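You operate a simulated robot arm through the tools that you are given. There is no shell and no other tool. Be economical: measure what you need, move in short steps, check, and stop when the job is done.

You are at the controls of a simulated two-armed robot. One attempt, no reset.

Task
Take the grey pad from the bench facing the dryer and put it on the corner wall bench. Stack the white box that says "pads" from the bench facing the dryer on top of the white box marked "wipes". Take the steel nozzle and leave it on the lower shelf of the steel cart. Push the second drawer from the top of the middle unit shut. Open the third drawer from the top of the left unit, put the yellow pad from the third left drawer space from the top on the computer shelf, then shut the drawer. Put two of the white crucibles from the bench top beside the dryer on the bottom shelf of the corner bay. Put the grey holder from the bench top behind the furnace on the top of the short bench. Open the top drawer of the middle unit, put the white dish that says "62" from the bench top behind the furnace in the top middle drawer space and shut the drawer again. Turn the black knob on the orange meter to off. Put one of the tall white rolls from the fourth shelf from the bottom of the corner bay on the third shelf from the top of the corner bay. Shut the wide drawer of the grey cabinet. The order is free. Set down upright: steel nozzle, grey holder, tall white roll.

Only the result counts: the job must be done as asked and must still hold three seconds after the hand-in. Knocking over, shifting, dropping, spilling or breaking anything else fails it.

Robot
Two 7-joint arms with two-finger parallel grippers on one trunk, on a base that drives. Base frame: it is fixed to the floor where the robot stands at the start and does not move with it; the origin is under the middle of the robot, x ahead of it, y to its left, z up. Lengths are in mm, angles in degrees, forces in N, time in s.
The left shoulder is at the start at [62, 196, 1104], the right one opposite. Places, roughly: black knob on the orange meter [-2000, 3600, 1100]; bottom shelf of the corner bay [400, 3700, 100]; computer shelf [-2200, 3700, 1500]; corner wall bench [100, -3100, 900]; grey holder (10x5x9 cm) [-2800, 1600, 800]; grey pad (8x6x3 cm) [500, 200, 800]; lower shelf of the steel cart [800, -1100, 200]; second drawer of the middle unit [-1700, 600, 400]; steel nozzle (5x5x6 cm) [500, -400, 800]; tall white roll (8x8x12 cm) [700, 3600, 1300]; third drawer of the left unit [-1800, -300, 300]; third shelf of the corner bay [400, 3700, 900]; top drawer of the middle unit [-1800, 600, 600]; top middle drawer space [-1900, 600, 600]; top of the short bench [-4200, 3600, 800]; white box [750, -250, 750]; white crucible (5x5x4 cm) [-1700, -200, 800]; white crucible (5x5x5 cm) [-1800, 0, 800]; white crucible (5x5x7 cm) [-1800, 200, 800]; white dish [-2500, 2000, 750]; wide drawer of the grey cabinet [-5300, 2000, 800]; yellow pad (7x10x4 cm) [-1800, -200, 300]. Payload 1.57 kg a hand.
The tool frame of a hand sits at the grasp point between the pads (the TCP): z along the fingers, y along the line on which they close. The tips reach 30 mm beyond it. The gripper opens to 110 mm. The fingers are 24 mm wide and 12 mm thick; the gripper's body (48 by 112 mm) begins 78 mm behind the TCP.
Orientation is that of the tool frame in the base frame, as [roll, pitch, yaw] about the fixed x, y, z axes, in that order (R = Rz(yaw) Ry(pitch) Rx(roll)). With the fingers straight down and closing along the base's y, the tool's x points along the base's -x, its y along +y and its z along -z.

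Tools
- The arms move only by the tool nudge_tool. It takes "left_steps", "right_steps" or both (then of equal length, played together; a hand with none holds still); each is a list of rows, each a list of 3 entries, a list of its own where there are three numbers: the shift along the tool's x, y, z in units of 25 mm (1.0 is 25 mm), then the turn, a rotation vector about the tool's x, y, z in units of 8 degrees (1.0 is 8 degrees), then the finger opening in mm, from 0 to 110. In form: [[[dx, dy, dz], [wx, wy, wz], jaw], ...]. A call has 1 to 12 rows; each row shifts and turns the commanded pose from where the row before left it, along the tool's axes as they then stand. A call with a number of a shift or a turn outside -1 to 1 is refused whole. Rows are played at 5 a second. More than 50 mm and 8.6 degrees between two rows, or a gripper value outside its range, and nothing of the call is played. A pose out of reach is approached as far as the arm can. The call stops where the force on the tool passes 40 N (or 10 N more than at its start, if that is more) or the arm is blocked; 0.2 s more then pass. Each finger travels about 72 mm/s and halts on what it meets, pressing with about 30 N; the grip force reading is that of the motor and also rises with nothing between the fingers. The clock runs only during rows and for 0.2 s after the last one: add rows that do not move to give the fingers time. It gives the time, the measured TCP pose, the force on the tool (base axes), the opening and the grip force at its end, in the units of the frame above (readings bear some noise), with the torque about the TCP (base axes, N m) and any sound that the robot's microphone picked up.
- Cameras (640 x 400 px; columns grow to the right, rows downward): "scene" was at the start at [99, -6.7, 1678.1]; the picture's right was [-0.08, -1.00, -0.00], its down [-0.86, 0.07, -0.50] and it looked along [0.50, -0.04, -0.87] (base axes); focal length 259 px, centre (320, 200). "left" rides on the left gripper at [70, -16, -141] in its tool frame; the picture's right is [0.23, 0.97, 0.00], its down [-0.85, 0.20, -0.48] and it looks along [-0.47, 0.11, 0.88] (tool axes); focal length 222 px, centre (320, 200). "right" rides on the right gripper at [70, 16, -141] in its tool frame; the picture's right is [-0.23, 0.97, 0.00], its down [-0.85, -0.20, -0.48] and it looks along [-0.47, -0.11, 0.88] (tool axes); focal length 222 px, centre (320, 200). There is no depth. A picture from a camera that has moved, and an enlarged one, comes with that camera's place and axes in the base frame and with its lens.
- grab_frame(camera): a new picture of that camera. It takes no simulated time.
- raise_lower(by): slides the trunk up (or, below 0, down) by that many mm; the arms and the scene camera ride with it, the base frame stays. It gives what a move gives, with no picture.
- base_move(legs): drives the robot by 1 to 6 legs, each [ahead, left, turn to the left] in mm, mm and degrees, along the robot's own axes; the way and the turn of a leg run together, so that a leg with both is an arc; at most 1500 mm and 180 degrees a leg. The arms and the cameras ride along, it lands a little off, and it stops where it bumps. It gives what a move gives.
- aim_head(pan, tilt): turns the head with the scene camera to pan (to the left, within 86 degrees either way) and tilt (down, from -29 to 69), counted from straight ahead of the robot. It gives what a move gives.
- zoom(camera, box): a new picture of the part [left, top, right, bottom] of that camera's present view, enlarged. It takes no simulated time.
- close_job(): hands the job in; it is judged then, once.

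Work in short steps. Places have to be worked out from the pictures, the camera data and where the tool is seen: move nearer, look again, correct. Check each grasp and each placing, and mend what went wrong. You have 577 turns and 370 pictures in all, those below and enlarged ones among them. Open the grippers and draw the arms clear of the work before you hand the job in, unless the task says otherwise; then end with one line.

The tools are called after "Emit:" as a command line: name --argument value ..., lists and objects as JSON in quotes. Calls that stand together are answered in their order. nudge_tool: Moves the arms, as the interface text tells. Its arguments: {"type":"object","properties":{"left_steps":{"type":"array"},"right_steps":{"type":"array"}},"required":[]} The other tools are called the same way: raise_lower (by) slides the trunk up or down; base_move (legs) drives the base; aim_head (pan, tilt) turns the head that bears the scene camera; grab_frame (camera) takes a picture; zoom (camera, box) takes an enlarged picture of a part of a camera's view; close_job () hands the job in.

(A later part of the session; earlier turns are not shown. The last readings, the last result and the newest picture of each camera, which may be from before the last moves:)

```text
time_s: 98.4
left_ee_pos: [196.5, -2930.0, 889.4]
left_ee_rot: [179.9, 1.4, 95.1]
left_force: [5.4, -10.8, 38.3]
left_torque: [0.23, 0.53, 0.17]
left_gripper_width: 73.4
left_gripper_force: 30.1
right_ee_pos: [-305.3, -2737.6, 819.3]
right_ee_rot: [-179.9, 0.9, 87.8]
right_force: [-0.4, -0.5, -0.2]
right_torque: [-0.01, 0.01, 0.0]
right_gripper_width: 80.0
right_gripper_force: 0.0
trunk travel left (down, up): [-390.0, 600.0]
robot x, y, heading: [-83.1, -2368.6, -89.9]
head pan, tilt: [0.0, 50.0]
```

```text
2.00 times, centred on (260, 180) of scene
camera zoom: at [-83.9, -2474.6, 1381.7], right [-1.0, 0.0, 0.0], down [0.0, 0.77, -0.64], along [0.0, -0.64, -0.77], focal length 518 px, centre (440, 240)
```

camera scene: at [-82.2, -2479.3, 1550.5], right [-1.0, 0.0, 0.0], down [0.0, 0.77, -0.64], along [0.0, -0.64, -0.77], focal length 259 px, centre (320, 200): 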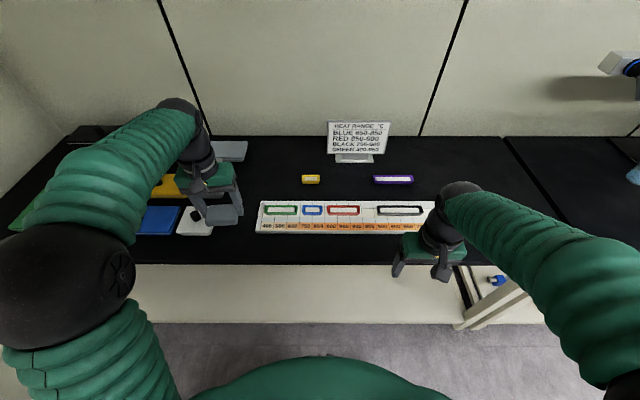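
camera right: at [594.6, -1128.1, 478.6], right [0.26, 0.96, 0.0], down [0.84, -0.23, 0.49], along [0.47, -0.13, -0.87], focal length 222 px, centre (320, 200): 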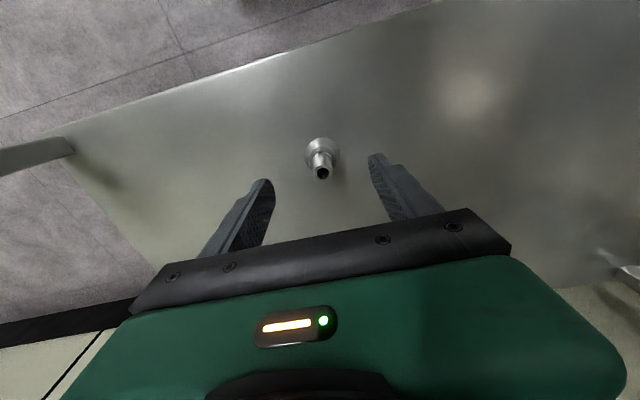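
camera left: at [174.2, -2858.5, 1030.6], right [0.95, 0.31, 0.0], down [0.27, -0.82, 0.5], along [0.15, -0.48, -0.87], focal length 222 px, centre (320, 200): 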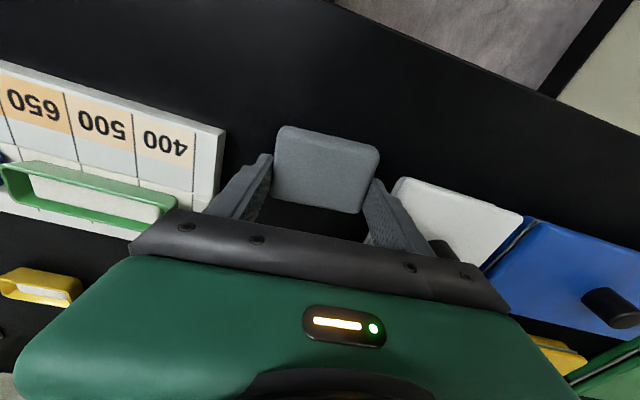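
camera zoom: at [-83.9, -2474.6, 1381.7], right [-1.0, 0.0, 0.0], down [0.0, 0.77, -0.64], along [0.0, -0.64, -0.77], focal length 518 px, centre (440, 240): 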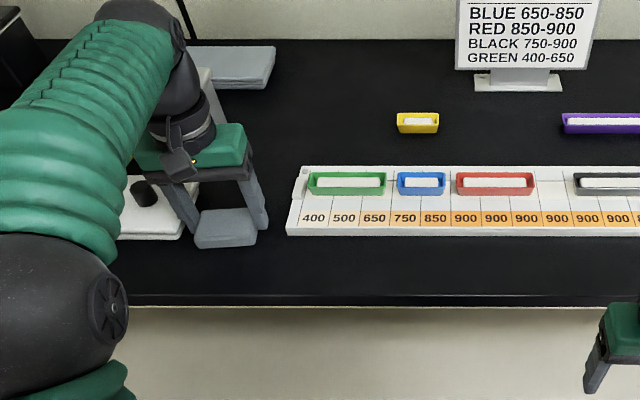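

It touched at TCP 889, so this bench top is ≈ z 857. I lift slightly, centre better in the gap (x≈182) and a bit toward the front, then look.

Emit:
nudge_tool --left_steps '[[[0, 0, -1], [0, 0, 0], 60], [[0.8, -0.55, 0], [0, 0, 0], 60], [[0, 0, 0], [0, 0, 0], 60]]'

Emit:
zoom --camera "scene" --box '[140, 120, 300, 220]'

Emit:
grab_frame --camera "left"

```text
time_s: 99.2
left_ee_pos: [180.4, -2912.0, 908.0]
left_ee_rot: [-179.9, 0.6, 95.0]
left_force: [-0.8, -0.5, -1.5]
left_torque: [0.01, 0.0, 0.0]
left_gripper_width: 73.7
left_gripper_force: 29.8
right_ee_pos: [-303.5, -2738.8, 817.9]
right_ee_rot: [-179.8, 0.7, 87.7]
right_force: [0.5, -0.6, 0.2]
right_torque: [0.02, 0.0, 0.0]
right_gripper_width: 79.9
right_gripper_force: 0.1
trunk travel left (down, up): [-390.0, 600.0]
robot x, y, heading: [-81.2, -2366.9, -89.9]
head pan, tilt: [0.0, 50.0]
```

```text
4.00 times, centred on (220, 170) of scene
camera zoom: at [-82.7, -2480.5, 1380.2], right [-1.0, 0.0, 0.0], down [0.0, 0.77, -0.64], along [0.0, -0.64, -0.77], focal length 1036 px, centre (720, 320)
```

zoom: 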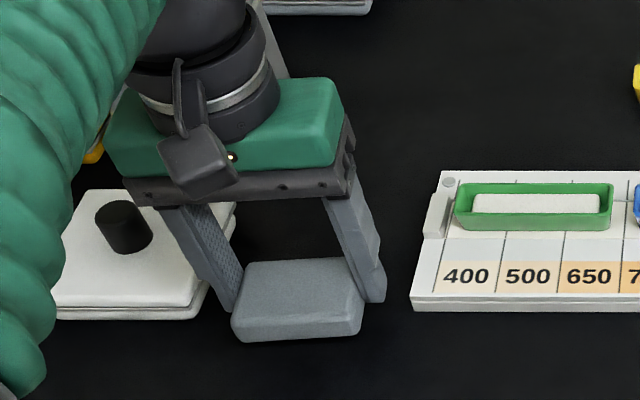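

```text
310 pictures are left
camera left: at [158.8, -2842.6, 1049.6], right [0.95, 0.31, 0.0], down [0.27, -0.83, 0.49], along [0.15, -0.46, -0.87], focal length 222 px, centre (320, 200)
```

left: 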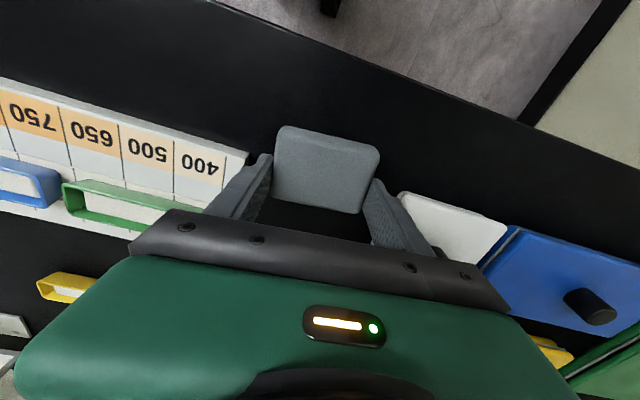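

Good clearance. I lower to contact and release.

Emit:
nudge_tool --left_steps '[[[0, 0, 0.4], [0, 0, 0], 60], [[0, 0, 0.12], [0, 0, 0], 60], [[0, 0, 0.1], [0, 0, 0], 60], [[0, 0, 0.1], [0, 0, 0], 60], [[0, 0, 0.05], [0, 0, 0], 60], [[0, 0, 0], [0, 0, 0], 60]]'

```text
time_s: 100.6
left_ee_pos: [182.7, -2911.8, 890.5]
left_ee_rot: [180.0, 0.8, 95.1]
left_force: [-0.9, 0.0, 2.7]
left_torque: [-0.05, -0.12, 0.02]
left_gripper_width: 73.4
left_gripper_force: 30.0
right_ee_pos: [-304.0, -2738.0, 818.7]
right_ee_rot: [-179.8, 0.8, 87.8]
right_force: [-0.3, -0.1, 0.1]
right_torque: [-0.02, 0.04, 0.0]
right_gripper_width: 79.9
right_gripper_force: 0.1
trunk travel left (down, up): [-390.0, 600.0]
robot x, y, heading: [-83.7, -2370.0, -90.0]
head pan, tilt: [0.0, 50.0]
```

Light contact. Release and lift.

Emit:
nudge_tool --left_steps '[[[0, 0, 0], [0, 0, 0], 80], [[0, 0, 0], [0, 0, 0], 86], [[0, 0, 0], [0, 0, 0], 86], [[0, 0, -1], [0, 0, 0], 86], [[0, 0, -1], [0, 0, 0], 86], [[0, 0, -1], [0, 0, 0], 86], [[0, 0, -1], [0, 0, 0], 86], [[0, 0, -1], [0, 0, 0], 86]]'

Emit:
grab_frame --camera "scene"

```text
time_s: 102.4
left_ee_pos: [181.8, -2910.8, 1014.6]
left_ee_rot: [-179.9, 0.6, 95.0]
left_force: [-0.4, -0.4, -0.6]
left_torque: [0.01, 0.02, 0.02]
left_gripper_width: 85.8
left_gripper_force: 0.1
right_ee_pos: [-303.9, -2738.5, 819.3]
right_ee_rot: [-179.7, 0.8, 87.9]
right_force: [-0.1, 0.0, 0.0]
right_torque: [0.0, 0.01, -0.01]
right_gripper_width: 79.9
right_gripper_force: 0.2
trunk travel left (down, up): [-390.0, 600.0]
robot x, y, heading: [-85.1, -2368.0, -89.8]
head pan, tilt: [0.0, 50.0]
```

```text
309 pictures are left
camera scene: at [-82.1, -2479.3, 1380.4], right [-1.0, 0.0, 0.0], down [0.0, 0.77, -0.64], along [0.0, -0.64, -0.77], focal length 259 px, centre (320, 200)
```

scene: 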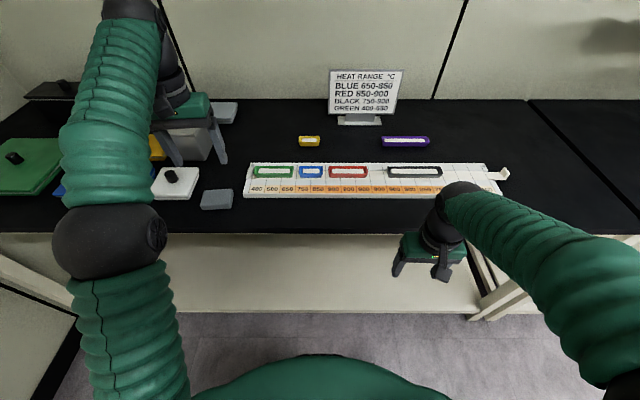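

Pad placed. I back off and turn to face the dryer-side benches (heading 180) to survey them.

Emit:
base_move --legs '[[-1400, 0, 0], [0, 0, -90], [0, -800, 0]]'

Emit:
raise_lower --by 250

Emit:
aim_head --pan 0 --tilt 25

Emit:
grab_frame --camera "scene"

```text
time_s: 117.1
left_ee_pos: [-601.4, -428.6, 1014.4]
left_ee_rot: [-179.8, 0.7, 2.7]
left_force: [0.3, 0.0, -0.7]
left_torque: [0.03, 0.04, 0.02]
left_gripper_width: 86.1
left_gripper_force: 0.1
right_ee_pos: [-409.4, 50.0, 819.8]
right_ee_rot: [-179.7, 0.7, -4.4]
right_force: [-0.7, -1.0, 0.8]
right_torque: [0.03, -0.05, 0.01]
right_gripper_width: 79.6
right_gripper_force: 0.2
trunk travel left (down, up): [-390.0, 600.0]
robot x, y, heading: [-49.3, -188.0, 178.1]
head pan, tilt: [0.0, 50.0]
```

```text
time_s: 119.7
left_ee_pos: [-600.5, -426.7, 1264.5]
left_ee_rot: [-179.9, 0.6, 2.7]
left_force: [0.4, -0.6, -0.5]
left_torque: [-0.01, 0.01, 0.02]
left_gripper_width: 86.1
left_gripper_force: 0.0
right_ee_pos: [-407.7, 51.8, 1069.6]
right_ee_rot: [-179.7, 0.7, -4.5]
right_force: [-0.8, -0.3, 0.5]
right_torque: [-0.03, 0.01, -0.01]
right_gripper_width: 80.1
right_gripper_force: 0.1
trunk travel left (down, up): [-640.0, 350.0]
robot x, y, heading: [-47.8, -186.5, 177.8]
head pan, tilt: [0.0, 50.0]
```

```text
time_s: 120.6
left_ee_pos: [-601.4, -427.5, 1265.5]
left_ee_rot: [-179.9, 0.7, 2.6]
left_force: [0.3, 0.7, -1.5]
left_torque: [0.01, 0.0, -0.01]
left_gripper_width: 85.9
left_gripper_force: 0.0
right_ee_pos: [-409.3, 50.5, 1068.0]
right_ee_rot: [-179.8, 0.9, -4.5]
right_force: [0.0, -1.4, -0.9]
right_torque: [-0.02, 0.0, 0.02]
right_gripper_width: 79.8
right_gripper_force: 0.1
trunk travel left (down, up): [-640.0, 350.0]
robot x, y, heading: [-49.7, -184.6, 178.0]
head pan, tilt: [0.0, 25.0]
```

```text
308 pictures are left
camera scene: at [-174.0, -180.9, 1667.8], right [0.04, 1.0, 0.0], down [0.42, -0.02, -0.91], along [-0.9, 0.03, -0.43], focal length 259 px, centre (320, 200)
```

scene: 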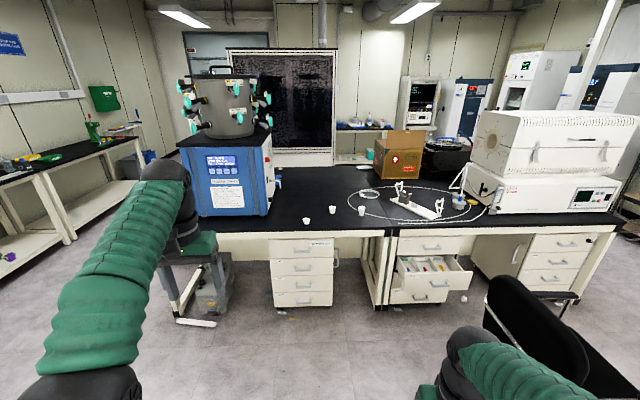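

Full overview: dryer, left unit, middle unit (second drawer open), furnace, and a chair near (-1080, 1020). I drive closer to see the units.

Emit:
base_move --legs '[[500, -300, 2]]'

Emit:
aim_head --pan 0 --tilt 40

Emit:
grab_frame --camera "scene"

```text
time_s: 123.9
left_ee_pos: [-1086.3, -152.3, 1265.5]
left_ee_rot: [-179.8, 0.6, 5.3]
left_force: [0.5, -0.8, -0.2]
left_torque: [-0.02, 0.0, 0.02]
left_gripper_width: 85.9
left_gripper_force: 0.1
right_ee_pos: [-916.9, 333.9, 1069.2]
right_ee_rot: [-179.8, 0.9, -1.9]
right_force: [-0.2, -0.9, 1.0]
right_torque: [0.06, 0.03, -0.02]
right_gripper_width: 79.9
right_gripper_force: 0.1
trunk travel left (down, up): [-640.0, 350.0]
robot x, y, heading: [-549.8, 117.3, -179.5]
head pan, tilt: [0.0, 25.0]
```

```text
time_s: 124.7
left_ee_pos: [-1087.9, -151.0, 1265.9]
left_ee_rot: [-179.9, 0.8, 5.2]
left_force: [-0.1, 0.2, 0.1]
left_torque: [0.01, -0.02, -0.01]
left_gripper_width: 86.2
left_gripper_force: 0.1
right_ee_pos: [-918.1, 336.8, 1070.3]
right_ee_rot: [-179.8, 0.9, -1.9]
right_force: [0.2, -0.3, 0.3]
right_torque: [0.04, -0.02, 0.01]
right_gripper_width: 79.9
right_gripper_force: 0.0
trunk travel left (down, up): [-640.0, 350.0]
robot x, y, heading: [-548.8, 117.8, -179.2]
head pan, tilt: [0.0, 40.0]
```

```text
307 pictures are left
camera scene: at [-666.0, 113.5, 1644.6], right [-0.01, 1.0, 0.0], down [0.64, 0.01, -0.77], along [-0.77, -0.01, -0.64], focal length 259 px, centre (320, 200)
```

scene: 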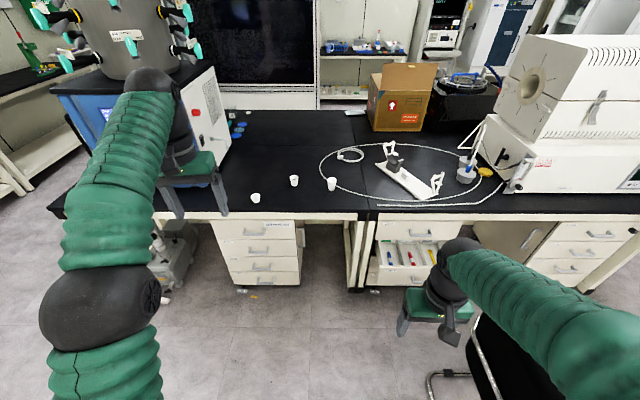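

Emit:
zoom --camera "scene" --box '[200, 160, 480, 335]'

```text
2.29 times, centred on (340, 248) of scene
camera zoom: at [-666.0, 113.5, 1644.6], right [-0.01, 1.0, 0.0], down [0.64, 0.01, -0.77], along [-0.77, -0.01, -0.64], focal length 592 px, centre (274, 91)
```

zoom: 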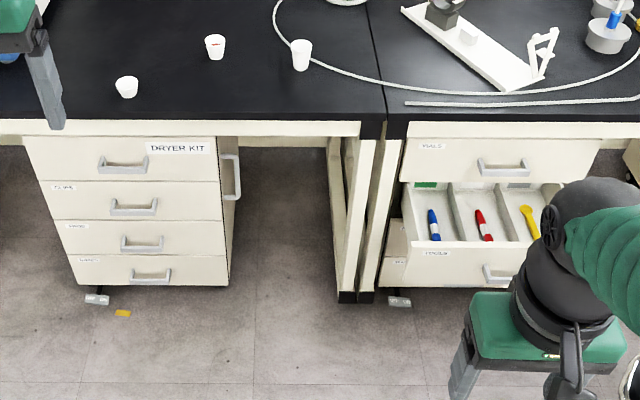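

I check the chair's exact position before moving in.

Emit:
aim_head --pan -50 --tilt 45

Emit:
grab_frame --camera "scene"

```text
time_s: 125.8
left_ee_pos: [-1087.8, -152.9, 1266.2]
left_ee_rot: [-179.8, 0.8, 5.2]
left_force: [-0.6, -0.2, 0.5]
left_torque: [-0.01, 0.02, -0.01]
left_gripper_width: 85.9
left_gripper_force: 0.1
right_ee_pos: [-916.8, 335.5, 1069.4]
right_ee_rot: [-179.8, 0.9, -1.9]
right_force: [0.5, -0.1, -0.2]
right_torque: [0.04, 0.0, 0.01]
right_gripper_width: 80.0
right_gripper_force: 0.0
trunk travel left (down, up): [-640.0, 350.0]
robot x, y, heading: [-547.0, 113.0, -179.5]
head pan, tilt: [-50.0, 45.0]
```

```text
305 pictures are left
camera scene: at [-633.2, 176.4, 1637.4], right [0.76, 0.65, 0.0], down [0.46, -0.54, -0.71], along [-0.46, 0.54, -0.71], focal length 259 px, centre (320, 200)
```

scene: 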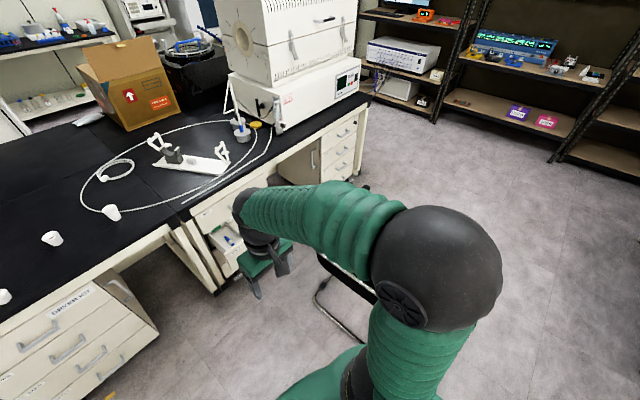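

The chair's sled runs along y≈715–775, x from -1146 to -714. I pull the right elbow in by extending the right hand, then drive to about (-1000, 200) turned 30° right.

Emit:
nudge_tool --right_steps '[[[-1, -0.6, -0.8], [0, 0, 0], 60], [[-1, -0.6, -0.8], [0, 0, 0], 40], [[-1, -0.6, -0.8], [0, 0, 0], 20], [[-1, -0.6, -0.8], [0, 0, 0], 20], [[-1, 0, -0.8], [0, 0, 0], 20], [[-1, 0, -0.8], [0, 0, 0], 20], [[-1, 0, -0.8], [0, 0, 0], 20]]'

Emit:
base_move --legs '[[420, -70, 0], [0, 0, -30]]'

Emit:
aim_head --pan 0 --tilt 45

Emit:
grab_frame --camera "scene"

```text
time_s: 127.4
left_ee_pos: [-1088.9, -151.0, 1264.3]
left_ee_rot: [-180.0, 0.6, 5.3]
left_force: [0.6, 0.7, -1.3]
left_torque: [-0.02, -0.01, 0.01]
left_gripper_width: 86.0
left_gripper_force: 0.1
right_ee_pos: [-1087.6, 401.9, 1210.4]
right_ee_rot: [-179.9, 0.7, -1.9]
right_force: [-1.0, -0.5, 0.2]
right_torque: [0.02, -0.01, 0.01]
right_gripper_width: 20.3
right_gripper_force: 0.0
trunk travel left (down, up): [-640.0, 350.0]
robot x, y, heading: [-543.4, 117.5, -179.4]
head pan, tilt: [-50.0, 45.0]
```

```text
time_s: 131.5
left_ee_pos: [-1566.5, 227.0, 1266.4]
left_ee_rot: [-179.9, 0.7, -25.1]
left_force: [0.1, 1.1, -0.5]
left_torque: [0.02, 0.0, 0.01]
left_gripper_width: 86.0
left_gripper_force: 0.0
right_ee_pos: [-1283.2, 704.3, 1213.1]
right_ee_rot: [-179.9, 0.9, -32.4]
right_force: [0.8, -0.1, 0.3]
right_torque: [0.0, -0.04, 0.0]
right_gripper_width: 20.1
right_gripper_force: 0.1
trunk travel left (down, up): [-640.0, 350.0]
robot x, y, heading: [-960.9, 185.3, 150.0]
head pan, tilt: [-50.0, 45.0]
```

```text
time_s: 132.7
left_ee_pos: [-1565.0, 226.7, 1267.6]
left_ee_rot: [179.9, 0.9, -25.2]
left_force: [0.0, 0.8, 0.1]
left_torque: [0.0, 0.0, 0.0]
left_gripper_width: 86.1
left_gripper_force: 0.1
right_ee_pos: [-1281.4, 703.4, 1213.8]
right_ee_rot: [-179.8, 1.1, -32.4]
right_force: [0.2, -0.2, 0.0]
right_torque: [-0.01, 0.01, -0.02]
right_gripper_width: 20.1
right_gripper_force: 0.1
trunk travel left (down, up): [-640.0, 350.0]
robot x, y, heading: [-965.6, 181.2, 150.0]
head pan, tilt: [0.0, 45.0]
```

```text
304 pictures are left
camera scene: at [-1065.2, 240.8, 1637.2], right [0.5, 0.87, 0.0], down [0.61, -0.36, -0.71], along [-0.61, 0.35, -0.71], focal length 259 px, centre (320, 200)
```

scene: 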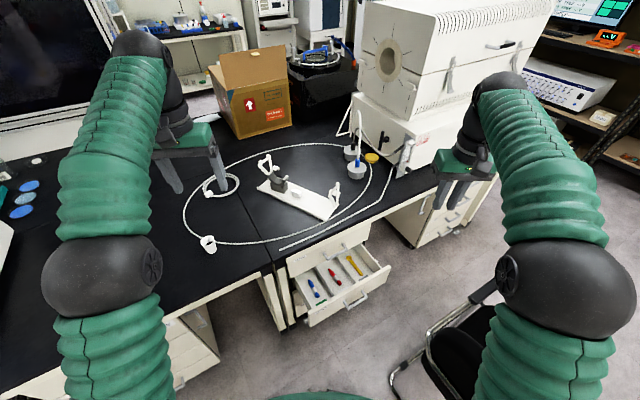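

Emit:
zoom --camera "scene" --box '[250, 210, 410, 340]'

```text
3.08 times, centred on (330, 275) of scene
camera zoom: at [-1065.2, 240.8, 1637.2], right [0.5, 0.87, 0.0], down [0.61, -0.36, -0.71], along [-0.61, 0.35, -0.71], focal length 797 px, centre (289, -31)
```

zoom: 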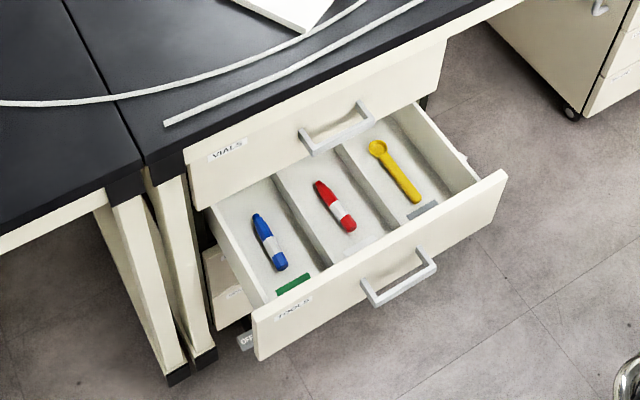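

Using the right arm here would bring its elbow over the chair. Better to stand alongside the bench facing +y so the left arm works the drawers: I turn and shift.

Emit:
base_move --legs '[[0, 0, -60], [30, 150, 0]]'

Emit:
nudge_tool --right_steps '[[[1, 0, 0], [0, 0, 0], 20], [[1, 0, 0], [0, 0, 0], 20], [[1, 0, 0], [0, 0, 0], 20], [[1, 0, 0], [0, 0, 0], 20], [[1, 0, 0], [0, 0, 0], 20], [[1, 0, 0], [0, 0, 0], 20], [[1, 0, 0], [0, 0, 0], 20], [[1, 0, 0], [0, 0, 0], 20]]' --left_steps '[[[1, 0, 0], [0, 0, 0], 0], [[1, 0, 0], [0, 0, 0], 0], [[1, 0, 0], [0, 0, 0], 0], [[1, 0, 0], [0, 0, 0], 0], [[1, 0, 0], [0, 0, 0], 0], [[1, 0, 0], [0, 0, 0], 0], [[0, 0, 0], [0, 0, 0], 0], [[0, 0, 0], [0, 0, 0], 0]]'

Emit:
aim_head --pan 30 --tilt 50

Emit:
grab_frame --camera "scene"

```text
time_s: 136.7
left_ee_pos: [-1357.6, 755.8, 1269.0]
left_ee_rot: [179.5, 1.0, -85.8]
left_force: [0.3, 0.2, 0.9]
left_torque: [-0.04, 0.05, 0.02]
left_gripper_width: 85.9
left_gripper_force: 0.0
right_ee_pos: [-806.0, 746.7, 1210.3]
right_ee_rot: [179.6, 1.1, -92.9]
right_force: [0.9, -0.3, -0.3]
right_torque: [-0.01, 0.05, 0.01]
right_gripper_width: 20.3
right_gripper_force: 0.0
trunk travel left (down, up): [-640.0, 350.0]
robot x, y, heading: [-1112.1, 215.5, 89.6]
head pan, tilt: [0.0, 45.0]
```

```text
time_s: 138.5
left_ee_pos: [-1367.9, 602.4, 1264.0]
left_ee_rot: [-179.7, 1.1, -85.6]
left_force: [0.6, -0.8, 0.2]
left_torque: [0.04, -0.02, 0.03]
left_gripper_width: 0.2
left_gripper_force: 21.6
right_ee_pos: [-837.0, 543.5, 1212.7]
right_ee_rot: [-179.4, 1.1, -92.7]
right_force: [-0.7, 0.0, 0.4]
right_torque: [-0.01, -0.01, -0.03]
right_gripper_width: 19.9
right_gripper_force: 0.0
trunk travel left (down, up): [-640.0, 350.0]
robot x, y, heading: [-1113.6, 217.2, 89.6]
head pan, tilt: [0.0, 45.0]
```

```text
time_s: 139.5
left_ee_pos: [-1367.9, 605.5, 1264.2]
left_ee_rot: [-179.6, 0.9, -85.8]
left_force: [-0.1, 0.4, 0.6]
left_torque: [0.0, -0.01, 0.02]
left_gripper_width: 0.0
left_gripper_force: 21.3
right_ee_pos: [-833.9, 547.3, 1213.0]
right_ee_rot: [-179.6, 1.0, -92.9]
right_force: [-0.2, 0.5, -0.8]
right_torque: [-0.01, -0.01, 0.0]
right_gripper_width: 20.0
right_gripper_force: 0.1
trunk travel left (down, up): [-640.0, 350.0]
robot x, y, heading: [-1111.4, 211.5, 89.8]
head pan, tilt: [30.0, 50.0]
```

```text
302 pictures are left
camera scene: at [-1155.0, 312.8, 1630.4], right [0.87, 0.49, 0.0], down [0.38, -0.67, -0.64], along [-0.32, 0.56, -0.77], focal length 259 px, centre (320, 200)
```

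scene: 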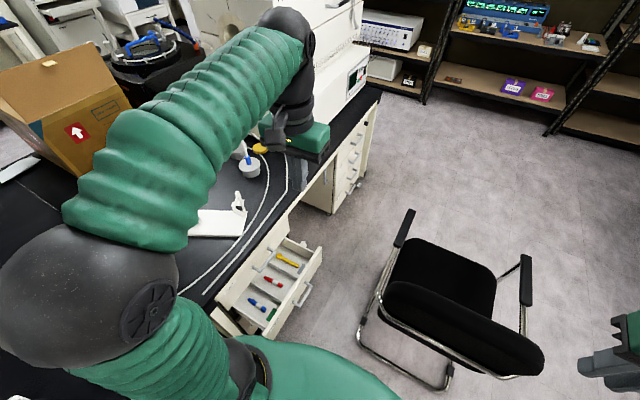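

Elbow room decides: the best stance is facing the bench at about (-1130, 230) with the right arm, its elbow passing between bench and chair. I raise the trunk, turn back and look.

Emit:
raise_lower --by 250

Emit:
base_move --legs '[[0, 0, 90]]'

Emit:
aim_head --pan -25 --tilt 55

Emit:
grab_frame --camera "scene"

```text
time_s: 142.1
left_ee_pos: [-1363.3, 604.3, 1515.4]
left_ee_rot: [-179.8, 0.9, -85.6]
left_force: [0.5, -0.6, 0.1]
left_torque: [0.03, -0.02, -0.01]
left_gripper_width: 0.0
left_gripper_force: 21.2
right_ee_pos: [-830.9, 545.4, 1462.7]
right_ee_rot: [-179.7, 1.1, -92.9]
right_force: [0.2, -0.8, 0.3]
right_torque: [-0.02, -0.03, 0.01]
right_gripper_width: 20.0
right_gripper_force: 0.0
trunk travel left (down, up): [-890.0, 100.0]
robot x, y, heading: [-1112.6, 213.0, 89.5]
head pan, tilt: [30.0, 50.0]
```

```text
time_s: 146.3
left_ee_pos: [-1504.8, -34.1, 1515.4]
left_ee_rot: [-179.8, 1.0, 4.0]
left_force: [0.6, 0.4, 0.0]
left_torque: [-0.02, 0.04, 0.02]
left_gripper_width: 0.0
left_gripper_force: 21.6
right_ee_pos: [-1442.1, 496.6, 1462.7]
right_ee_rot: [-179.5, 1.1, -3.2]
right_force: [0.4, -0.3, -0.2]
right_torque: [0.0, 0.01, 0.0]
right_gripper_width: 20.1
right_gripper_force: 0.1
trunk travel left (down, up): [-890.0, 100.0]
robot x, y, heading: [-1111.1, 211.6, 179.6]
head pan, tilt: [30.0, 50.0]
```

```text
time_s: 147.5
left_ee_pos: [-1505.5, -34.8, 1515.1]
left_ee_rot: [-179.7, 0.9, 4.0]
left_force: [-0.3, 0.8, 0.7]
left_torque: [0.01, 0.02, -0.02]
left_gripper_width: 0.0
left_gripper_force: 21.3
right_ee_pos: [-1443.0, 498.3, 1461.6]
right_ee_rot: [-179.6, 1.0, -3.2]
right_force: [-0.4, -0.3, 0.5]
right_torque: [0.04, -0.01, -0.01]
right_gripper_width: 20.2
right_gripper_force: 0.1
trunk travel left (down, up): [-890.0, 100.0]
robot x, y, heading: [-1112.6, 214.7, 179.5]
head pan, tilt: [-25.0, 55.0]
```

```text
301 pictures are left
camera scene: at [-1210.1, 245.4, 1874.0], right [0.43, 0.9, 0.0], down [0.74, -0.36, -0.57], along [-0.52, 0.25, -0.82], focal length 259 px, centre (320, 200)
```

scene: 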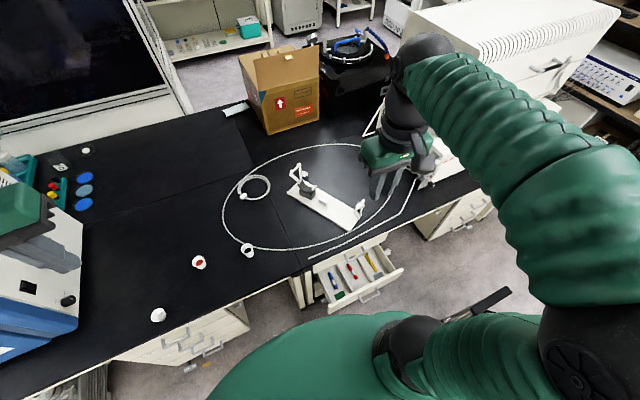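

Drawer panel at x≈-1460, y≈600 centre. I place the right hand in front of it (x≈-1395), pull the left back, and lower in stages.

Emit:
nudge_tool --right_steps '[[[0.5, -1, 0], [0, 0, 0], 0], [[0.5, -1, 0], [0, 0, 0], 0], [[0.5, -1, 0], [0, 0, 0], 0], [[0.5, -1, 0], [0, 0, 0.4], 0]]' --left_steps '[[[0.7, 0, 0], [0, 0, 0], 0], [[0.7, 0, 0], [0, 0, 0], 0], [[0.7, 0, 0], [0, 0, 0], 0], [[0.7, 0, 0], [0, 0, 0], 0]]'

Emit:
raise_lower --by -400

Emit:
grab_frame --camera "scene"

Emit:
grab_frame --camera "right"

```text
time_s: 148.5
left_ee_pos: [-1433.4, -28.2, 1513.8]
left_ee_rot: [-179.8, 0.9, 4.0]
left_force: [0.0, -0.1, -0.2]
left_torque: [-0.04, 0.01, 0.02]
left_gripper_width: 0.0
left_gripper_force: 21.0
right_ee_pos: [-1385.4, 595.3, 1461.7]
right_ee_rot: [-179.8, 1.3, -6.3]
right_force: [-0.6, 0.4, -0.1]
right_torque: [0.01, -0.02, 0.01]
right_gripper_width: 0.0
right_gripper_force: 21.4
trunk travel left (down, up): [-890.0, 100.0]
robot x, y, heading: [-1112.3, 215.6, 179.3]
head pan, tilt: [-25.0, 55.0]
```

```text
time_s: 152.3
left_ee_pos: [-1434.3, -29.2, 1113.4]
left_ee_rot: [-179.8, 0.9, 4.0]
left_force: [0.1, 1.0, 0.1]
left_torque: [0.02, 0.03, 0.03]
left_gripper_width: 0.0
left_gripper_force: 21.2
right_ee_pos: [-1386.4, 594.4, 1060.6]
right_ee_rot: [-179.7, 1.1, -6.4]
right_force: [0.3, -0.2, 0.4]
right_torque: [-0.02, 0.01, 0.01]
right_gripper_width: 0.0
right_gripper_force: 20.8
trunk travel left (down, up): [-490.0, 500.0]
robot x, y, heading: [-1114.0, 215.5, 179.2]
head pan, tilt: [-25.0, 55.0]
```

```text
300 pictures are left
camera scene: at [-1209.0, 245.8, 1474.1], right [0.43, 0.9, 0.0], down [0.74, -0.36, -0.57], along [-0.52, 0.25, -0.82], focal length 259 px, centre (320, 200)
```

scene: 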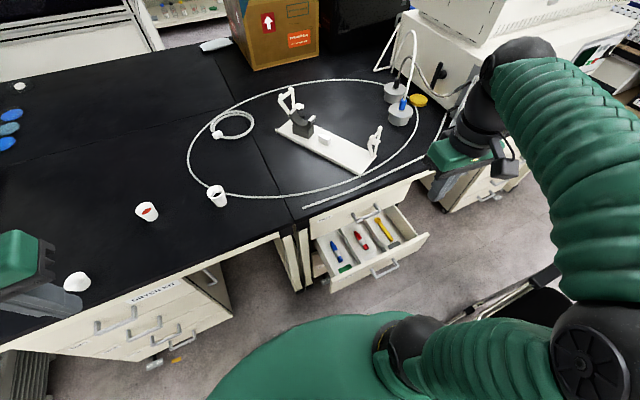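

```text
299 pictures are left
camera right: at [-1316.8, 571.3, 1201.2], right [-0.33, -0.94, 0.0], down [-0.82, 0.29, 0.5], along [-0.47, 0.17, -0.87], focal length 222 px, centre (320, 200)
```

right: 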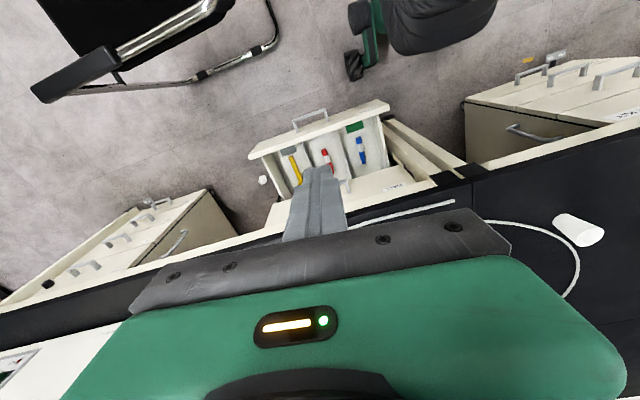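

To keep the elbow above the chair I test a tilted tool: tip the right hand forward 40° and reach down in front of the drawer.

Emit:
nudge_tool --right_steps '[[[0, -0.2, 0], [0, -1, 0], 0], [[0, -0.2, 0], [0, -1, 0], 0], [[0, -0.2, 0], [0, -1, 0], 0], [[0, -0.2, 0], [0, -1, 0], 0], [[0, -0.2, 0], [0, -1, 0], 0], [[0.64, 0, 0.77], [0, 0, 0], 0], [[0.64, 0, 0.77], [0, 0, 0], 0], [[0.64, 0, 0.77], [0, 0, 0], 0], [[0.64, 0, 0.77], [0, 0, 0], 0], [[0.64, 0, 0.77], [0, 0, 0], 0], [[0.64, 0, 0.77], [0, 0, 0], 0]]'

Emit:
grab_frame --camera "scene"

```text
time_s: 154.8
left_ee_pos: [-1435.8, -28.0, 1114.6]
left_ee_rot: [-179.9, 1.0, 4.0]
left_force: [0.0, 0.3, -0.1]
left_torque: [0.02, -0.01, 0.0]
left_gripper_width: 0.0
left_gripper_force: 21.0
right_ee_pos: [-1419.3, 657.2, 845.4]
right_ee_rot: [-179.7, 41.0, -6.1]
right_force: [-0.5, 0.8, 0.5]
right_torque: [0.0, 0.0, -0.01]
right_gripper_width: 0.0
right_gripper_force: 21.5
right hand out of reach, approached as far as the arm can: row 2, 3, 5, 9, 10, 11
trunk travel left (down, up): [-490.0, 500.0]
robot x, y, heading: [-1114.0, 212.9, 179.4]
head pan, tilt: [-25.0, 55.0]
```

```text
298 pictures are left
camera scene: at [-1210.1, 247.7, 1473.9], right [0.43, 0.9, 0.0], down [0.74, -0.36, -0.57], along [-0.52, 0.25, -0.82], focal length 259 px, centre (320, 200)
```

scene: 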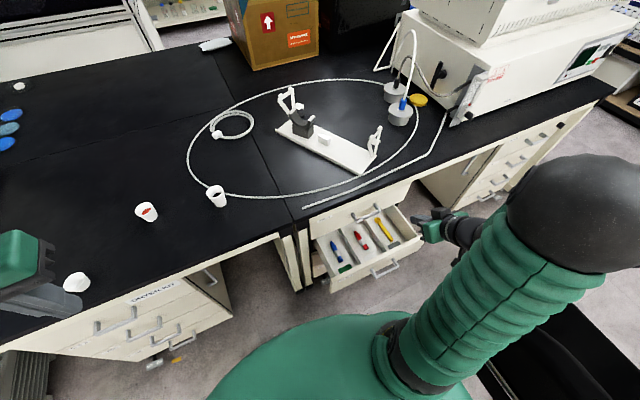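

With the tilt the elbow swings up but reach is limited. A better stance is closer to the bench and left of the drawer (about (-1290, 140)), keeping the elbow between bench and chair. I restore the tool, retract both hands, then drive there.

Emit:
nudge_tool --right_steps '[[[-0.64, 0, -0.77], [0, 0, 0], 0], [[-0.64, 0, -0.77], [0, 0, 0], 0], [[-0.64, 0, -0.77], [0, 0, 0], 0], [[0, 0, 0], [0, 1, 0], 0], [[0, 0, 0], [0, 1, 0], 0], [[0, 0, 0], [0, 1, 0], 0], [[0, 0, 0], [0, 1, 0], 0], [[0, 0, 0], [0, 1, 0], 0], [[1, 0, 0], [0, 0, 0], 0], [[1, 0, 0], [0, 0, 0], 0], [[1, 0, 0], [0, 0, 0], 0], [[1, 0, 0], [0, 0, 0], 0]]' --left_steps '[[[1, 0, 0], [0, 0, 0], 0], [[1, 0, 0], [0, 0, 0], 0], [[1, 0, 0], [0, 0, 0], 0], [[1, 0, 0], [0, 0, 0], 0], [[1, 0, 0], [0, 0, 0], 0], [[1, 0, 0], [0, 0, 0], 0], [[0, 0, 0], [0, 0, 0], 0], [[0, 0, 0], [0, 0, 0], 0], [[0, 0, 0], [0, 0, 0], 0], [[0, 0, 0], [0, 0, 0], 0], [[0, 0, 0], [0, 0, 0], 0], [[0, 0, 0], [0, 0, 0], 0]]'

Emit:
grab_frame --camera "scene"

```text
time_s: 157.3
left_ee_pos: [-1420.3, -26.9, 1113.4]
left_ee_rot: [-179.8, 1.1, 4.0]
left_force: [0.2, -0.7, 0.8]
left_torque: [-0.01, -0.03, 0.01]
left_gripper_width: 0.1
left_gripper_force: 21.1
left hand out of reach, approached as far as the arm can: row 1, 2, 3, 4, 5, 6
right_ee_pos: [-1319.7, 644.3, 919.8]
right_ee_rot: [-179.6, 1.2, -6.4]
right_force: [-0.2, 0.9, 0.7]
right_torque: [0.05, 0.04, 0.0]
right_gripper_width: 0.1
right_gripper_force: 21.6
trunk travel left (down, up): [-490.0, 500.0]
robot x, y, heading: [-1117.2, 217.9, 179.2]
head pan, tilt: [-25.0, 55.0]
```

```text
297 pictures are left
camera scene: at [-1207.6, 245.6, 1474.2], right [0.43, 0.9, 0.0], down [0.74, -0.36, -0.57], along [-0.52, 0.25, -0.82], focal length 259 px, centre (320, 200)
```

scene: 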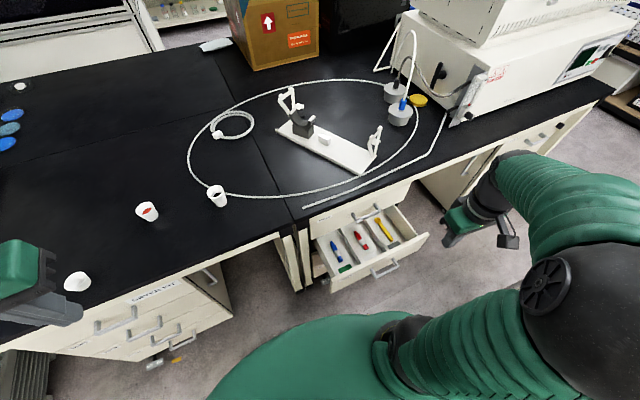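

Emit:
nudge_tool --left_steps '[[[0, 0, -1], [0, 0, 0], 0], [[0, 0, -1], [0, 0, 0], 0], [[0, 0, -1], [0, 0, 0], 0], [[0, 0, -1], [0, 0, 0], 0], [[0, 0, -1], [0, 0, 0], 0], [[0, 0, -1], [0, 0, 0], 0]]' --right_steps '[[[1, 0, 0], [0, 0, 0], 0], [[1, 0, 0], [0, 0, 0], 0], [[0, -0.5, 0], [0, 0, 0], 0], [[0, -0.5, 0], [0, 0, -0.7], 0], [[0, -0.5, 0], [0, 0, 0], 0], [[0, -0.5, 0], [0, 0, 0], 0]]'

Emit:
base_move --legs '[[130, 70, 0]]'

Emit:
grab_frame --camera "scene"

Emit:
grab_frame --camera "right"

```text
time_s: 158.8
left_ee_pos: [-1421.8, -27.1, 1231.8]
left_ee_rot: [-179.8, 0.9, 4.0]
left_force: [0.7, -0.1, -0.8]
left_torque: [0.01, 0.0, 0.01]
left_gripper_width: 0.1
left_gripper_force: 21.1
left hand out of reach, approached as far as the arm can: row 5, 6
right_ee_pos: [-1267.4, 690.9, 917.5]
right_ee_rot: [-179.6, 1.1, -0.7]
right_force: [-0.1, -0.9, -0.3]
right_torque: [-0.01, -0.01, -0.02]
right_gripper_width: 0.0
right_gripper_force: 21.3
trunk travel left (down, up): [-490.0, 500.0]
robot x, y, heading: [-1113.9, 212.1, 179.4]
head pan, tilt: [-25.0, 55.0]
```

```text
time_s: 160.1
left_ee_pos: [-1552.9, -94.4, 1232.9]
left_ee_rot: [-179.9, 1.1, 4.0]
left_force: [-1.1, -0.2, 0.4]
left_torque: [0.02, 0.01, -0.02]
left_gripper_width: 0.0
left_gripper_force: 21.3
right_ee_pos: [-1397.4, 623.7, 917.3]
right_ee_rot: [-179.7, 1.0, -0.8]
right_force: [0.2, 0.7, -0.7]
right_torque: [-0.02, 0.0, -0.02]
right_gripper_width: 0.0
right_gripper_force: 21.2
trunk travel left (down, up): [-490.0, 500.0]
robot x, y, heading: [-1243.2, 143.9, 179.4]
head pan, tilt: [-25.0, 55.0]
```

```text
296 pictures are left
camera scene: at [-1340.3, 182.0, 1474.0], right [0.44, 0.9, 0.0], down [0.74, -0.36, -0.57], along [-0.52, 0.25, -0.82], focal length 259 px, centre (320, 200)
```

scene: 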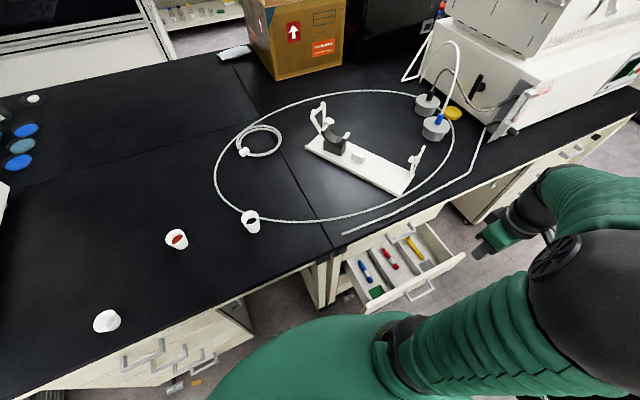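

```text
295 pictures are left
camera right: at [-1326.1, 606.8, 1056.9], right [-0.24, -0.97, 0.0], down [-0.84, 0.21, 0.5], along [-0.48, 0.12, -0.87], focal length 222 px, centre (320, 200)
```

right: 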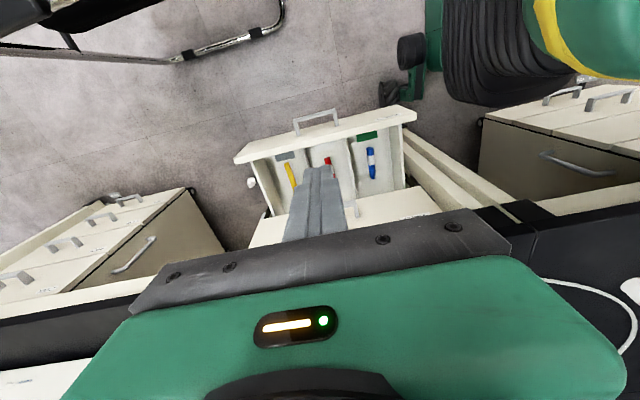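

To keep the elbow clear of the chair back I'll push on the panel's left part (y≈480): shift the base 145 left, then lower.

Emit:
base_move --legs '[[0, 145, 0]]'

Emit:
nudge_tool --right_steps '[[[0.5, 0, 0], [0, 0, 0], 0], [[0, 0, 0], [0, 0, 0], 0]]'

Emit:
raise_lower --by -250

Emit:
grab_frame --camera "scene"

Emit:
grab_frame --camera "right"

```text
time_s: 161.5
left_ee_pos: [-1556.4, -230.1, 1233.3]
left_ee_rot: [179.7, 1.1, 3.8]
left_force: [1.1, 0.2, -0.4]
left_torque: [-0.01, 0.0, -0.01]
left_gripper_width: 0.2
left_gripper_force: 21.1
right_ee_pos: [-1399.5, 486.0, 913.9]
right_ee_rot: [179.9, 0.9, -1.0]
right_force: [0.2, 0.2, -1.3]
right_torque: [0.0, 0.02, 0.0]
right_gripper_width: 0.1
right_gripper_force: 21.4
trunk travel left (down, up): [-490.0, 500.0]
robot x, y, heading: [-1244.5, 6.1, 179.2]
head pan, tilt: [-25.0, 55.0]
```

```text
time_s: 162.1
left_ee_pos: [-1554.9, -230.5, 1233.3]
left_ee_rot: [-179.9, 1.0, 3.8]
left_force: [0.0, 1.3, 0.1]
left_torque: [-0.05, -0.01, 0.0]
left_gripper_width: 0.0
left_gripper_force: 21.5
right_ee_pos: [-1386.2, 485.3, 916.5]
right_ee_rot: [-179.8, 1.0, -0.9]
right_force: [-0.4, 0.8, 0.8]
right_torque: [-0.07, -0.01, 0.03]
right_gripper_width: 0.3
right_gripper_force: 21.4
trunk travel left (down, up): [-490.0, 500.0]
robot x, y, heading: [-1247.8, 1.5, 178.9]
head pan, tilt: [-25.0, 55.0]
```

```text
time_s: 164.6
left_ee_pos: [-1556.3, -242.4, 981.2]
left_ee_rot: [-179.7, 1.1, 3.8]
left_force: [0.1, -0.5, -1.1]
left_torque: [-0.01, -0.01, -0.01]
left_gripper_width: 0.2
left_gripper_force: 21.0
right_ee_pos: [-1386.1, 478.4, 670.5]
right_ee_rot: [-179.4, 1.0, -1.0]
right_force: [0.4, 0.3, -0.1]
right_torque: [0.0, 0.02, 0.0]
right_gripper_width: 0.1
right_gripper_force: 21.2
trunk travel left (down, up): [-240.0, 750.0]
robot x, y, heading: [-1245.2, -0.3, 179.3]
head pan, tilt: [-25.0, 55.0]
```

```text
294 pictures are left
camera scene: at [-1342.9, 35.6, 1224.1], right [0.44, 0.9, 0.0], down [0.74, -0.36, -0.57], along [-0.52, 0.25, -0.82], focal length 259 px, centre (320, 200)
```

scene: 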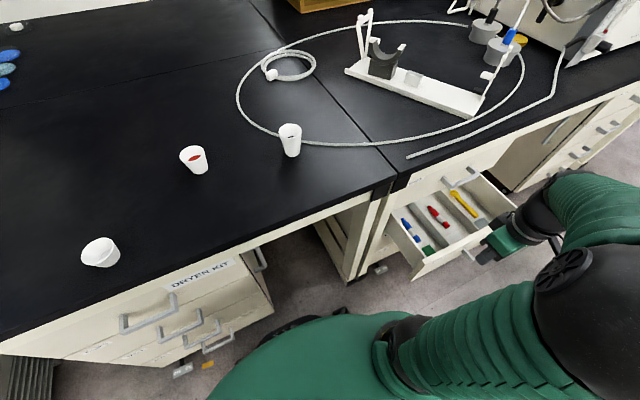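

```text
293 pictures are left
camera right: at [-1314.4, 459.2, 810.0], right [-0.24, -0.97, -0.01], down [-0.84, 0.21, 0.5], along [-0.48, 0.13, -0.87], focal length 222 px, centre (320, 200)
```

right: 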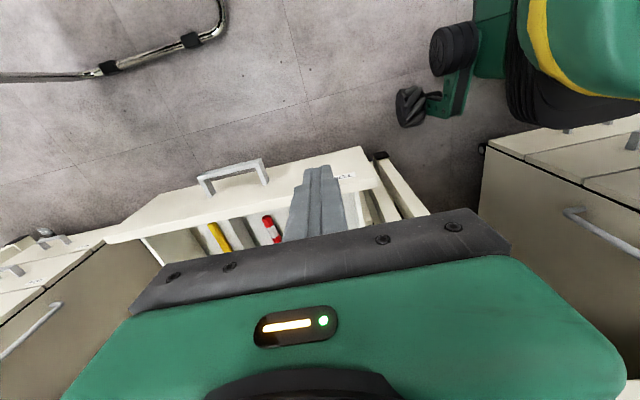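

Clear so far. I lower 90 more by trunk, then the arm 75, in front of the panel.

Emit:
raise_lower --by -90

Emit:
nudge_tool --right_steps '[[[0, 0, 1], [0, 0, 0], 0], [[0, 0, 1], [0, 0, 0], 0], [[0, 0, 1], [0, 0, 0], 0]]'

Emit:
grab_frame --camera "right"

Emit:
grab_frame --camera "scene"

```text
time_s: 165.9
left_ee_pos: [-1556.4, -242.6, 890.7]
left_ee_rot: [-179.7, 1.1, 3.9]
left_force: [0.1, -0.3, -0.5]
left_torque: [-0.01, -0.05, 0.01]
left_gripper_width: 0.1
left_gripper_force: 21.2
right_ee_pos: [-1386.2, 476.7, 580.1]
right_ee_rot: [-179.3, 1.1, -0.9]
right_force: [-0.1, -0.9, 0.1]
right_torque: [-0.01, 0.01, -0.01]
right_gripper_width: 0.1
right_gripper_force: 21.0
trunk travel left (down, up): [-150.0, 840.0]
robot x, y, heading: [-1246.7, 2.3, 178.9]
head pan, tilt: [-25.0, 55.0]
```

```text
time_s: 166.7
left_ee_pos: [-1556.0, -242.5, 892.5]
left_ee_rot: [-179.6, 1.0, 3.9]
left_force: [-0.3, 0.4, -0.2]
left_torque: [0.02, -0.01, -0.03]
left_gripper_width: 0.1
left_gripper_force: 21.1
right_ee_pos: [-1388.6, 477.5, 504.4]
right_ee_rot: [-179.5, 1.1, -1.0]
right_force: [0.0, -0.4, -0.7]
right_torque: [0.03, 0.01, -0.04]
right_gripper_width: 0.0
right_gripper_force: 21.5
trunk travel left (down, up): [-150.0, 840.0]
robot x, y, heading: [-1249.3, 3.2, 178.9]
head pan, tilt: [-25.0, 55.0]
```

```text
292 pictures are left
camera right: at [-1316.8, 459.3, 644.1], right [-0.24, -0.97, -0.01], down [-0.84, 0.21, 0.5], along [-0.48, 0.13, -0.87], focal length 222 px, centre (320, 200)
```

right: 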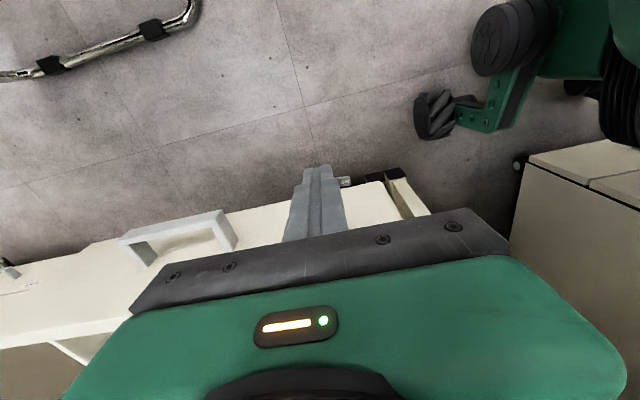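

```text
291 pictures are left
camera scene: at [-1343.2, 36.1, 1134.0], right [0.44, 0.9, 0.0], down [0.74, -0.36, -0.57], along [-0.52, 0.25, -0.82], focal length 259 px, centre (320, 200)
```

scene: 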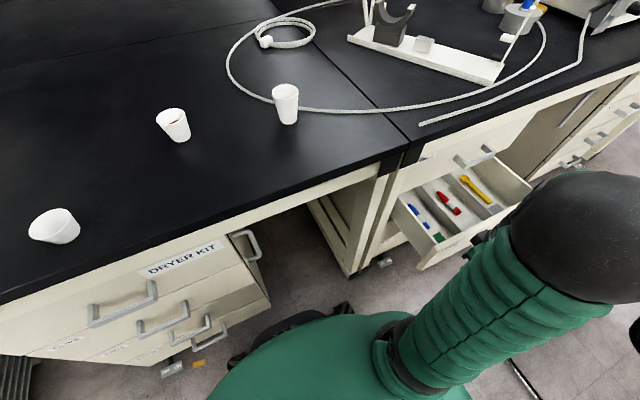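

In front of the panel, left of the handle. I push along -x.

Emit:
nudge_tool --right_steps '[[[-0.8, 0, 0], [0, 0, 0], 0], [[-0.8, 0, 0], [0, 0, 0], 0], [[-0.6, 0, 0], [0, 0, 0], 0], [[-0.6, 0, 0], [0, 0, 0], 0], [[-0.6, 0, 0], [0, 0, 0], 0], [[-0.6, 0, 0], [0, 0, 0], 0], [[-0.6, 0, 0], [0, 0, 0], 0], [[-0.6, 0, 0], [0, 0, 0], 0], [[-0.6, 0, 0], [0, 0, 0], 0], [[-0.6, 0, 0], [0, 0, 0], 0]]'

Emit:
grab_frame --camera "scene"

```text
time_s: 168.9
left_ee_pos: [-1556.9, -242.3, 890.9]
left_ee_rot: [-179.5, 0.9, 3.9]
left_force: [-0.8, -0.2, -0.4]
left_torque: [0.01, -0.01, -0.02]
left_gripper_width: 0.0
left_gripper_force: 21.3
right_ee_pos: [-1548.2, 480.4, 509.0]
right_ee_rot: [-179.3, 1.1, -1.0]
right_force: [-0.4, 0.0, 0.5]
right_torque: [0.0, 0.0, 0.01]
right_gripper_width: 0.1
right_gripper_force: 21.2
trunk travel left (down, up): [-150.0, 840.0]
robot x, y, heading: [-1248.6, 6.0, 179.2]
head pan, tilt: [-25.0, 55.0]
```

```text
290 pictures are left
camera scene: at [-1343.7, 35.8, 1134.0], right [0.44, 0.9, 0.0], down [0.74, -0.36, -0.57], along [-0.52, 0.25, -0.82], focal length 259 px, centre (320, 200)
```

scene: 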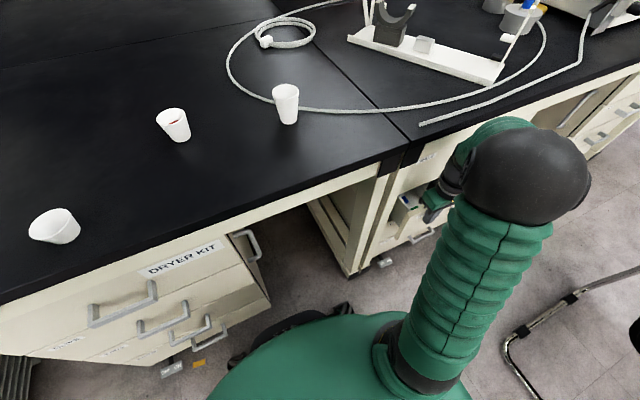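

The drawer moves with it. I continue until it resists.

Emit:
nudge_tool --right_steps '[[[-0.5, 0, 0], [0, 0, 0], 0], [[-0.5, 0, 0], [0, 0, 0], 0], [[-0.5, 0, 0], [0, 0, 0], 0], [[-0.5, 0, 0], [0, 0, 0], 0], [[-0.4, 0, 0], [0, 0, 0], 0], [[-0.4, 0, 0], [0, 0, 0], 0], [[-0.4, 0, 0], [0, 0, 0], 0], [[-0.4, 0, 0], [0, 0, 0], 0]]'

Emit:
grab_frame --camera "right"

Emit:
zoom --camera "scene" --box '[350, 120, 510, 280]'

```text
time_s: 170.9
left_ee_pos: [-1541.1, -237.9, 893.2]
left_ee_rot: [-179.1, 1.5, 2.3]
left_force: [-0.4, -0.6, -0.2]
left_torque: [0.04, -0.05, -0.05]
left_gripper_width: 0.0
left_gripper_force: 20.7
right_ee_pos: [-1564.6, 483.1, 500.6]
right_ee_rot: [178.6, -2.5, -5.9]
right_force: [-0.4, 0.6, -0.2]
right_torque: [-0.04, -0.01, -0.01]
right_gripper_width: 0.2
right_gripper_force: 21.2
trunk travel left (down, up): [-150.0, 840.0]
robot x, y, heading: [-1229.3, 6.5, 177.3]
head pan, tilt: [-25.0, 55.0]
stopped in row 8 (right hand): the arm was blocked; the commanded pose is now the measured one
```

```text
289 pictures are left
camera right: at [-1502.0, 464.9, 644.8], right [-0.33, -0.95, 0.01], down [-0.85, 0.3, 0.44], along [-0.42, 0.13, -0.9], focal length 222 px, centre (320, 200)
```

right: 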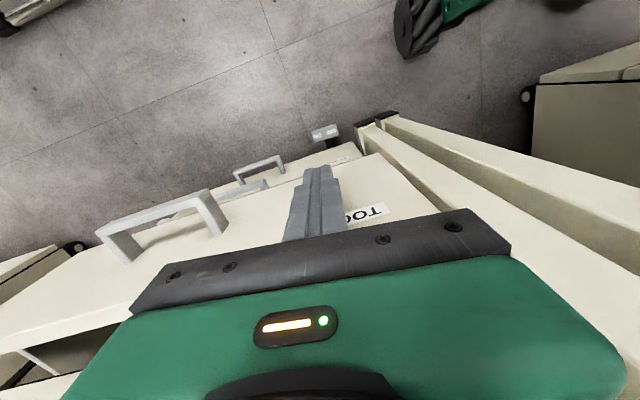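

```text
2.50 times, centred on (430, 200) of scene
camera zoom: at [-1303.7, 19.4, 1139.2], right [0.46, 0.89, 0.01], down [0.72, -0.36, -0.6], along [-0.53, 0.28, -0.8], focal length 647 px, centre (45, 200)
```

zoom: 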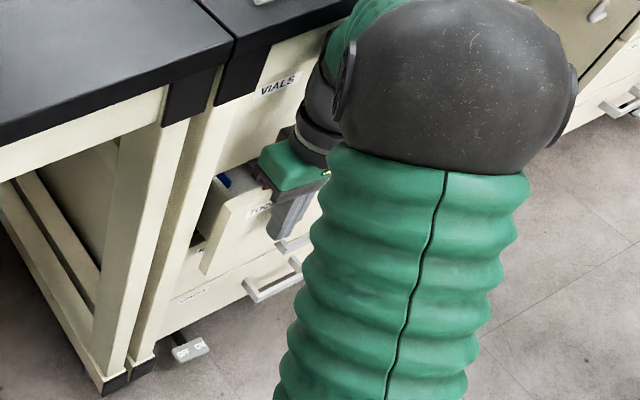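

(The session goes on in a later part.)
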